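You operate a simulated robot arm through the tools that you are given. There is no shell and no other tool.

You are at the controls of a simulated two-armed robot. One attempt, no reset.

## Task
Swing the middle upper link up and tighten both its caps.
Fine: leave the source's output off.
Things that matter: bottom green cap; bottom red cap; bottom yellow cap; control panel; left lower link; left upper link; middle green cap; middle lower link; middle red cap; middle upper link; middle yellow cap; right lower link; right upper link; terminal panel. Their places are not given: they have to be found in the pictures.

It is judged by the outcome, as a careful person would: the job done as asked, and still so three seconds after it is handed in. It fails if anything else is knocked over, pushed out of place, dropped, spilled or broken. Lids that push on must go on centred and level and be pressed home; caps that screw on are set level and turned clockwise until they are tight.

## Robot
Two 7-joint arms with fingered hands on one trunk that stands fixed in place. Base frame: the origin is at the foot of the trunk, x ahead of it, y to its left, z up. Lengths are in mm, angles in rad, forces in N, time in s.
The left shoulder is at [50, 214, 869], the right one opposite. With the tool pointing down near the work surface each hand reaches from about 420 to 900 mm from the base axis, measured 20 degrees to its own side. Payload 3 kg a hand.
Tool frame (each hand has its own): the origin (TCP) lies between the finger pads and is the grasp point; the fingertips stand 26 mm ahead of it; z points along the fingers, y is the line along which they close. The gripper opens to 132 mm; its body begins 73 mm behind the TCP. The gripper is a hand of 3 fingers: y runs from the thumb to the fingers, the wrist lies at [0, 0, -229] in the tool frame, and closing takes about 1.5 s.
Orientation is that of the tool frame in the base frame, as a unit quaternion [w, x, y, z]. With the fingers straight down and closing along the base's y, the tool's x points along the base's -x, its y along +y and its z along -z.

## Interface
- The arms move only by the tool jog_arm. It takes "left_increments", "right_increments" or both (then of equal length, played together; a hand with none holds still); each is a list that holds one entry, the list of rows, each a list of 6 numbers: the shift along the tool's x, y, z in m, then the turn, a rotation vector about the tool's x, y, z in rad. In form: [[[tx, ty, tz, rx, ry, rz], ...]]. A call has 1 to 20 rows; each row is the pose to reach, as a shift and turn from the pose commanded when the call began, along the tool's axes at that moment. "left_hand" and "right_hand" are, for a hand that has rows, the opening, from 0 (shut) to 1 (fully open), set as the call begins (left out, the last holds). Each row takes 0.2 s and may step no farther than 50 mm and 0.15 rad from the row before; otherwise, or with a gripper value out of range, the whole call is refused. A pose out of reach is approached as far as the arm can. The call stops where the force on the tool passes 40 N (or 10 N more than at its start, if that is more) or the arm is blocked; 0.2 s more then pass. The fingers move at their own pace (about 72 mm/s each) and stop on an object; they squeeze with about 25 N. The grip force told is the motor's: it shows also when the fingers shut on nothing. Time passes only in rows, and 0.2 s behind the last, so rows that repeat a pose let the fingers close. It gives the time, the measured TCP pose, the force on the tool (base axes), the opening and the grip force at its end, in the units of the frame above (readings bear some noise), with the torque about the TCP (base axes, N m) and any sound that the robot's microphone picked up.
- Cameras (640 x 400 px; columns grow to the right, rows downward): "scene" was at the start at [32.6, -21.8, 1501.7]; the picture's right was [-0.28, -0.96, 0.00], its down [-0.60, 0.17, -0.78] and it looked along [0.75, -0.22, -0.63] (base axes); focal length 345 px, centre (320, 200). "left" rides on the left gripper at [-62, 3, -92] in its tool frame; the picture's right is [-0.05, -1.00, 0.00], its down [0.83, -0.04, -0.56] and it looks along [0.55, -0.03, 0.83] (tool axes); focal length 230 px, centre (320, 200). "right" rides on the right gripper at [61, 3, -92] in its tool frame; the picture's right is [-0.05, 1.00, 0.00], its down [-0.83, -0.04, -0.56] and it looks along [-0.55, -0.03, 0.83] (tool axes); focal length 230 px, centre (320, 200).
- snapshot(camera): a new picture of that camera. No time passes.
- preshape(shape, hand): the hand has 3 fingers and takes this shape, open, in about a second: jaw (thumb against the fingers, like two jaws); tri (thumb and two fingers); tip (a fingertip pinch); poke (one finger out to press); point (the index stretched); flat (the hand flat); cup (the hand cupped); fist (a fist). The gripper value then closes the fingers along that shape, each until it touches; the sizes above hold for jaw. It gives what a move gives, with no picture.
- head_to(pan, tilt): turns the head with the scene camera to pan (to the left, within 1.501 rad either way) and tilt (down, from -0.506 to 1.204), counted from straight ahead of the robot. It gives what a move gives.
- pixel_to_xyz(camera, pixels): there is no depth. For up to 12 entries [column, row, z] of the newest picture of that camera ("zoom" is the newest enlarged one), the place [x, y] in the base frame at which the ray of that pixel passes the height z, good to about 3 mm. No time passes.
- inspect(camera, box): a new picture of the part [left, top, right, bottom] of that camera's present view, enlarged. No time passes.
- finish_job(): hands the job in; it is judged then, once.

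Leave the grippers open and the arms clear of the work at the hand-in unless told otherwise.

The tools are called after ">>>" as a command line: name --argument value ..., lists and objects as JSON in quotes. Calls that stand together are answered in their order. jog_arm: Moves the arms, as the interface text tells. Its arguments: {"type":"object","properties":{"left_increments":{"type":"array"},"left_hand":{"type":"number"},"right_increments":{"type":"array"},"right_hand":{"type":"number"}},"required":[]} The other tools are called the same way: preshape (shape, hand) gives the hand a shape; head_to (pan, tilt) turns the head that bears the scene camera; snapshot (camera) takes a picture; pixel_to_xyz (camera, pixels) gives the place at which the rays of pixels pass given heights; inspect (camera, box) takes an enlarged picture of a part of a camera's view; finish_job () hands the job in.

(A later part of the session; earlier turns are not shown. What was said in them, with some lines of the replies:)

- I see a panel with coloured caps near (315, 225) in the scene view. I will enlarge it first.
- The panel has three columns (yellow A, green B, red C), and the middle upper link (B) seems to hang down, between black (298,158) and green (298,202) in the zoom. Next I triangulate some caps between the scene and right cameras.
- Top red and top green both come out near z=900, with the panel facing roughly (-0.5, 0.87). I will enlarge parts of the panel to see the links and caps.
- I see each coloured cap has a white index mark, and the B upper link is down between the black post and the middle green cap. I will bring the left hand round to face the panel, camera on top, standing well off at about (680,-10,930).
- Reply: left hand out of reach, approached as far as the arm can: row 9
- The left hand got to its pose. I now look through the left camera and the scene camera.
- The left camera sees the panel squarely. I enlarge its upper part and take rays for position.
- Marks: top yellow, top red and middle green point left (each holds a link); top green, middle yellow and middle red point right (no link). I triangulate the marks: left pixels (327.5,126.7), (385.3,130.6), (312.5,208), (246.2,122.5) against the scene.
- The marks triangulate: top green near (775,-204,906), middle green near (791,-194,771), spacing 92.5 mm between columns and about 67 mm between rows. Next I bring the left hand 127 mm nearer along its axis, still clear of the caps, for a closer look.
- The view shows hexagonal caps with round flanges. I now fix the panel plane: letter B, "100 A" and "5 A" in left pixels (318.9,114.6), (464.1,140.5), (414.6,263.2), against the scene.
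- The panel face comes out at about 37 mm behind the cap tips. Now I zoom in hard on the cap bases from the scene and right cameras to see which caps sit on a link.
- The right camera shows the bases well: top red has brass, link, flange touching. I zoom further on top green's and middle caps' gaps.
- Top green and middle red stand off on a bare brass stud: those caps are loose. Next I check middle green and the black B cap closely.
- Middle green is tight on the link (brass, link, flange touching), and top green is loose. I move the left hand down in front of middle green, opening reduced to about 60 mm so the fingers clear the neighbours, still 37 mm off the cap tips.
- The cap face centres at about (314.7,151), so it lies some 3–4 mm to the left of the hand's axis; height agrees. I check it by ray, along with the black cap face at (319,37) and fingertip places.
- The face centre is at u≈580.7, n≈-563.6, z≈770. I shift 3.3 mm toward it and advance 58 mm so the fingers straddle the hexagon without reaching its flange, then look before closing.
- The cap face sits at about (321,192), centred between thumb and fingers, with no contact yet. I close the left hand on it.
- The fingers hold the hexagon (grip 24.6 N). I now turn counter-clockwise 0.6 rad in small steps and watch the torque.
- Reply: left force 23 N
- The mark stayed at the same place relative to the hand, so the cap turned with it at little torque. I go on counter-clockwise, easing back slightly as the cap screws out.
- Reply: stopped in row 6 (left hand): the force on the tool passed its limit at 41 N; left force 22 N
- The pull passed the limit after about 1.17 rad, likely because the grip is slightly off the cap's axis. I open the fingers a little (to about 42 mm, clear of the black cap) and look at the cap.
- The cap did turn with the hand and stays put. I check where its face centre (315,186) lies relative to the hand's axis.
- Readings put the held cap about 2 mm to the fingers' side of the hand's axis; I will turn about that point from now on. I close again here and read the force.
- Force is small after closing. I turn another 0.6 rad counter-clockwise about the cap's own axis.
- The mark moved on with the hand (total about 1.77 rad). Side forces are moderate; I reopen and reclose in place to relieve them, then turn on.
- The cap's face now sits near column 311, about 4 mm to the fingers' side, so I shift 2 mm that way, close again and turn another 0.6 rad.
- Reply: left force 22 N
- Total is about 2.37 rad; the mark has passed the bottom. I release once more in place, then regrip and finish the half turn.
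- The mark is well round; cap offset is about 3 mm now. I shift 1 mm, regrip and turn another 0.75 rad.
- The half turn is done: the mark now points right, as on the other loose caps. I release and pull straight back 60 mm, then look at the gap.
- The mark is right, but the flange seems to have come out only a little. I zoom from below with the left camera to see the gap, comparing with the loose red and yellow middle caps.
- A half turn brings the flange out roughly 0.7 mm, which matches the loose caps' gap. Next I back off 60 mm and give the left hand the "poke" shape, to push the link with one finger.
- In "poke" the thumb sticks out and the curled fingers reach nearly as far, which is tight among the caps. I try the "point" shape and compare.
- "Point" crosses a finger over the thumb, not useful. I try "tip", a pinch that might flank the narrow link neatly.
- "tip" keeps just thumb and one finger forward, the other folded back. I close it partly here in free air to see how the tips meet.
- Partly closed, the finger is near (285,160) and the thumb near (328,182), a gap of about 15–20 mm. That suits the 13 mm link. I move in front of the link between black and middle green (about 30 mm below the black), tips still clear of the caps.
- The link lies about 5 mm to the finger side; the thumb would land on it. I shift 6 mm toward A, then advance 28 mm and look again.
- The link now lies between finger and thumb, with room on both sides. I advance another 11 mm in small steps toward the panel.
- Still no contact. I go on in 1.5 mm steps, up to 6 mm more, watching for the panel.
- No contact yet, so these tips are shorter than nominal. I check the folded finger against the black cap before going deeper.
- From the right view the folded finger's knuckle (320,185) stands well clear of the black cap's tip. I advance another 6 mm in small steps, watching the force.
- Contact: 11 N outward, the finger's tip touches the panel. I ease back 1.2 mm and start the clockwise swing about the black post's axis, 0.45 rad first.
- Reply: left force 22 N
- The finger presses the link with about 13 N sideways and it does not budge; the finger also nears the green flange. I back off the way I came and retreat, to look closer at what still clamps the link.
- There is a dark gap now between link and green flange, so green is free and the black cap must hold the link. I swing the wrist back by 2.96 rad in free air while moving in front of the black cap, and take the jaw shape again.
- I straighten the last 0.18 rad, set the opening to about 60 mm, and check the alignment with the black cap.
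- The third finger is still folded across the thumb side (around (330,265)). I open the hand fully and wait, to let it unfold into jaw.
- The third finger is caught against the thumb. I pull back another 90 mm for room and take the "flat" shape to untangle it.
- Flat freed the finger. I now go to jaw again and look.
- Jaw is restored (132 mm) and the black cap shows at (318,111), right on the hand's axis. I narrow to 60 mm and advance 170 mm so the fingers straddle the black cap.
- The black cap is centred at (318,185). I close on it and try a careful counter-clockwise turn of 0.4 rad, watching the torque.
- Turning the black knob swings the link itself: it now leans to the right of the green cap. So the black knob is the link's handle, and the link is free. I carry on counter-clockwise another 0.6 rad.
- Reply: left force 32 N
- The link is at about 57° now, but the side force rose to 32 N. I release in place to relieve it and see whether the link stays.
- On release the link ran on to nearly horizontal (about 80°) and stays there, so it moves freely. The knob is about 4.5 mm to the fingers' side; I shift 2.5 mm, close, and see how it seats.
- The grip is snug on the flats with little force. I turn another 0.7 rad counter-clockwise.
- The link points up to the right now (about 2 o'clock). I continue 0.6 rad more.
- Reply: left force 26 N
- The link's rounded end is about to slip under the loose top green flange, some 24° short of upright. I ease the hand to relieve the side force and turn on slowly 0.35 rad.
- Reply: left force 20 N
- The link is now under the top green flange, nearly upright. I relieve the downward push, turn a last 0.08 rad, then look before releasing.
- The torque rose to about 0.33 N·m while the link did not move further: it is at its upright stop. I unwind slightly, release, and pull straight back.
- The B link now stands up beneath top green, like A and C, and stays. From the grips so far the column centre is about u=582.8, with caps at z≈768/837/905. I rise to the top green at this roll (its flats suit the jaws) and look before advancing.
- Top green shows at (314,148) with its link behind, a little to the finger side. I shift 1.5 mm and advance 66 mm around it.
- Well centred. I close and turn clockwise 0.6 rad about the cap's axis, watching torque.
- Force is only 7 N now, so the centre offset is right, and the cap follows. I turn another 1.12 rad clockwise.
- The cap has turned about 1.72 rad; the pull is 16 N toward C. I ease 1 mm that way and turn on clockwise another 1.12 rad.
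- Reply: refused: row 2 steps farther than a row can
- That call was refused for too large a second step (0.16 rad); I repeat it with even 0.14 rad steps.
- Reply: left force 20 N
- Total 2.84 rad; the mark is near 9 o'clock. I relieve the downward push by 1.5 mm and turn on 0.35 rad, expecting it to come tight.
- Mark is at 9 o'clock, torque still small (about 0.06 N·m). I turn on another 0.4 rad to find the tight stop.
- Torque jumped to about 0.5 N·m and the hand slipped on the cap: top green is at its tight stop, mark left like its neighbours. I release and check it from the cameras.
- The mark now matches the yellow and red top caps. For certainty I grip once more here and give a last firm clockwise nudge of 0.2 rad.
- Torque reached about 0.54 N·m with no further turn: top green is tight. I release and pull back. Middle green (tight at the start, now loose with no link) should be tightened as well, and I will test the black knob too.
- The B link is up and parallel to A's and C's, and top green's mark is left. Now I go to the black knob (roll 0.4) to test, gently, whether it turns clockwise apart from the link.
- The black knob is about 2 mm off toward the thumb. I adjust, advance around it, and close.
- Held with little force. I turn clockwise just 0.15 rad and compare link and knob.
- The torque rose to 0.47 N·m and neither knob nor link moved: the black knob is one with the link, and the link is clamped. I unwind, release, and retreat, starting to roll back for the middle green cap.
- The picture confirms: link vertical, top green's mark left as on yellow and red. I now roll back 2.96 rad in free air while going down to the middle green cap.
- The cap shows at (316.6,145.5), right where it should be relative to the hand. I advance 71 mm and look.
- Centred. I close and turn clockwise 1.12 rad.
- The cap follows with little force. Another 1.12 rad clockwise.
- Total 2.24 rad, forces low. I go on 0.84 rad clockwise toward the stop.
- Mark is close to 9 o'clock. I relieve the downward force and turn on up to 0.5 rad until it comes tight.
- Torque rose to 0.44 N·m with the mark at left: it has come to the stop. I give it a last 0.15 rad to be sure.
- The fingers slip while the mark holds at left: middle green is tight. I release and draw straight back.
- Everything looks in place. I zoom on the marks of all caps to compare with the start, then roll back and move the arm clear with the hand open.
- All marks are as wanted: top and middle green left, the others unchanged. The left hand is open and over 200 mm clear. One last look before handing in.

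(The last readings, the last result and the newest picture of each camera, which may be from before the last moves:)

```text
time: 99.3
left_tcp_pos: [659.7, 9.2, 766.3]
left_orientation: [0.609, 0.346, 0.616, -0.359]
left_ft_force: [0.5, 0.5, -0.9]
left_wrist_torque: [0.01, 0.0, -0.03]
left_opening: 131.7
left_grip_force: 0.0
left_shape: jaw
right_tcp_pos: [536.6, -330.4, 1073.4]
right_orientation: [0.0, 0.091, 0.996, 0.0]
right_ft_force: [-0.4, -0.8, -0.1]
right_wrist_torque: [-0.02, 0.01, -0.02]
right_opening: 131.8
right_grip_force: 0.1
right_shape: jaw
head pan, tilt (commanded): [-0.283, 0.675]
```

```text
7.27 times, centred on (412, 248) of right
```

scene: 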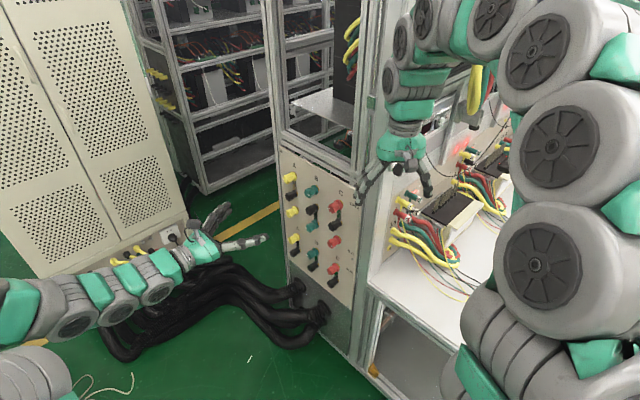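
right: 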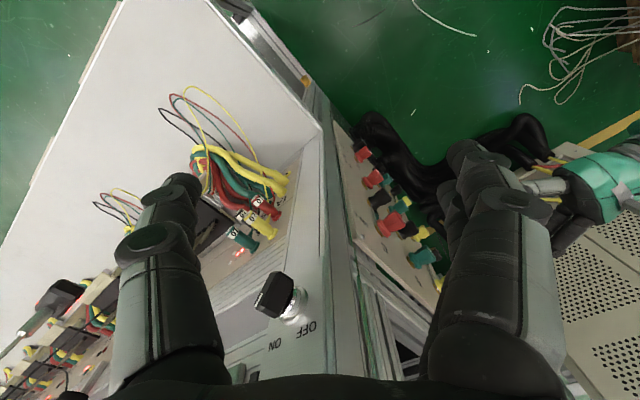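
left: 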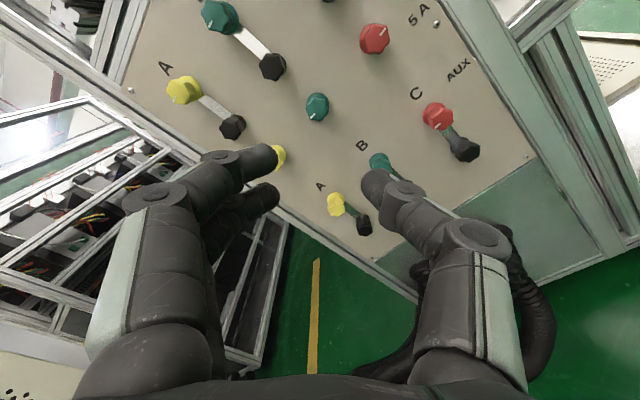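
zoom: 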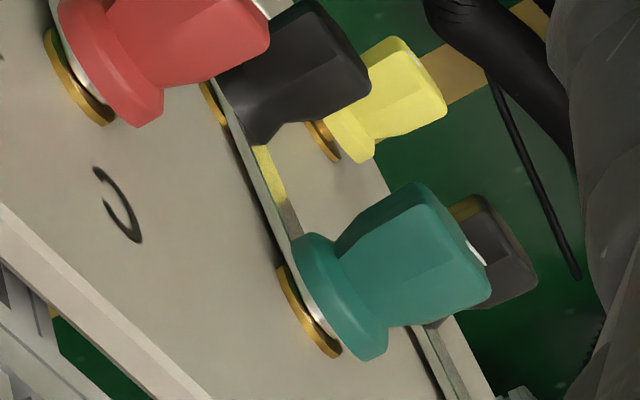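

The middle upper link is up beneath the top green cap. Top and middle green are both tight with their marks left, the other caps are unchanged, and the source was not touched. Both hands are open and clear, so I hand the job in.

>>> finish_job

```text
The job is handed in.
```

The middle upper link is swung up under the top green cap, and both green caps on its column are turned clockwise to their stops. I handed the job in; I haven't seen the verdict.

- **Link:** it reached its upright stop, stands parallel to the left and right upper links, and stayed put after I let go. With the top green cap tight, about 0.47 N·m on the black knob did not move it.
- **Caps:** I took "both its caps" to mean the top and middle green ones, because the black knob turned with the link instead of separately. Top green stopped turning at about 0.54 N·m and middle green at about 0.44 N·m. Both white marks now point left, like the other tight caps.
- **Middle green:** it was tight at the start. I loosened it half a turn to free the link and tightened it again at the end. The middle yellow and middle red caps were loose at the start, and I left them that way.
- **Everything else:** the other caps' marks look the same as before. I did not touch the source or the control panel, so the output is still off. Both hands are open and clear of the panel.
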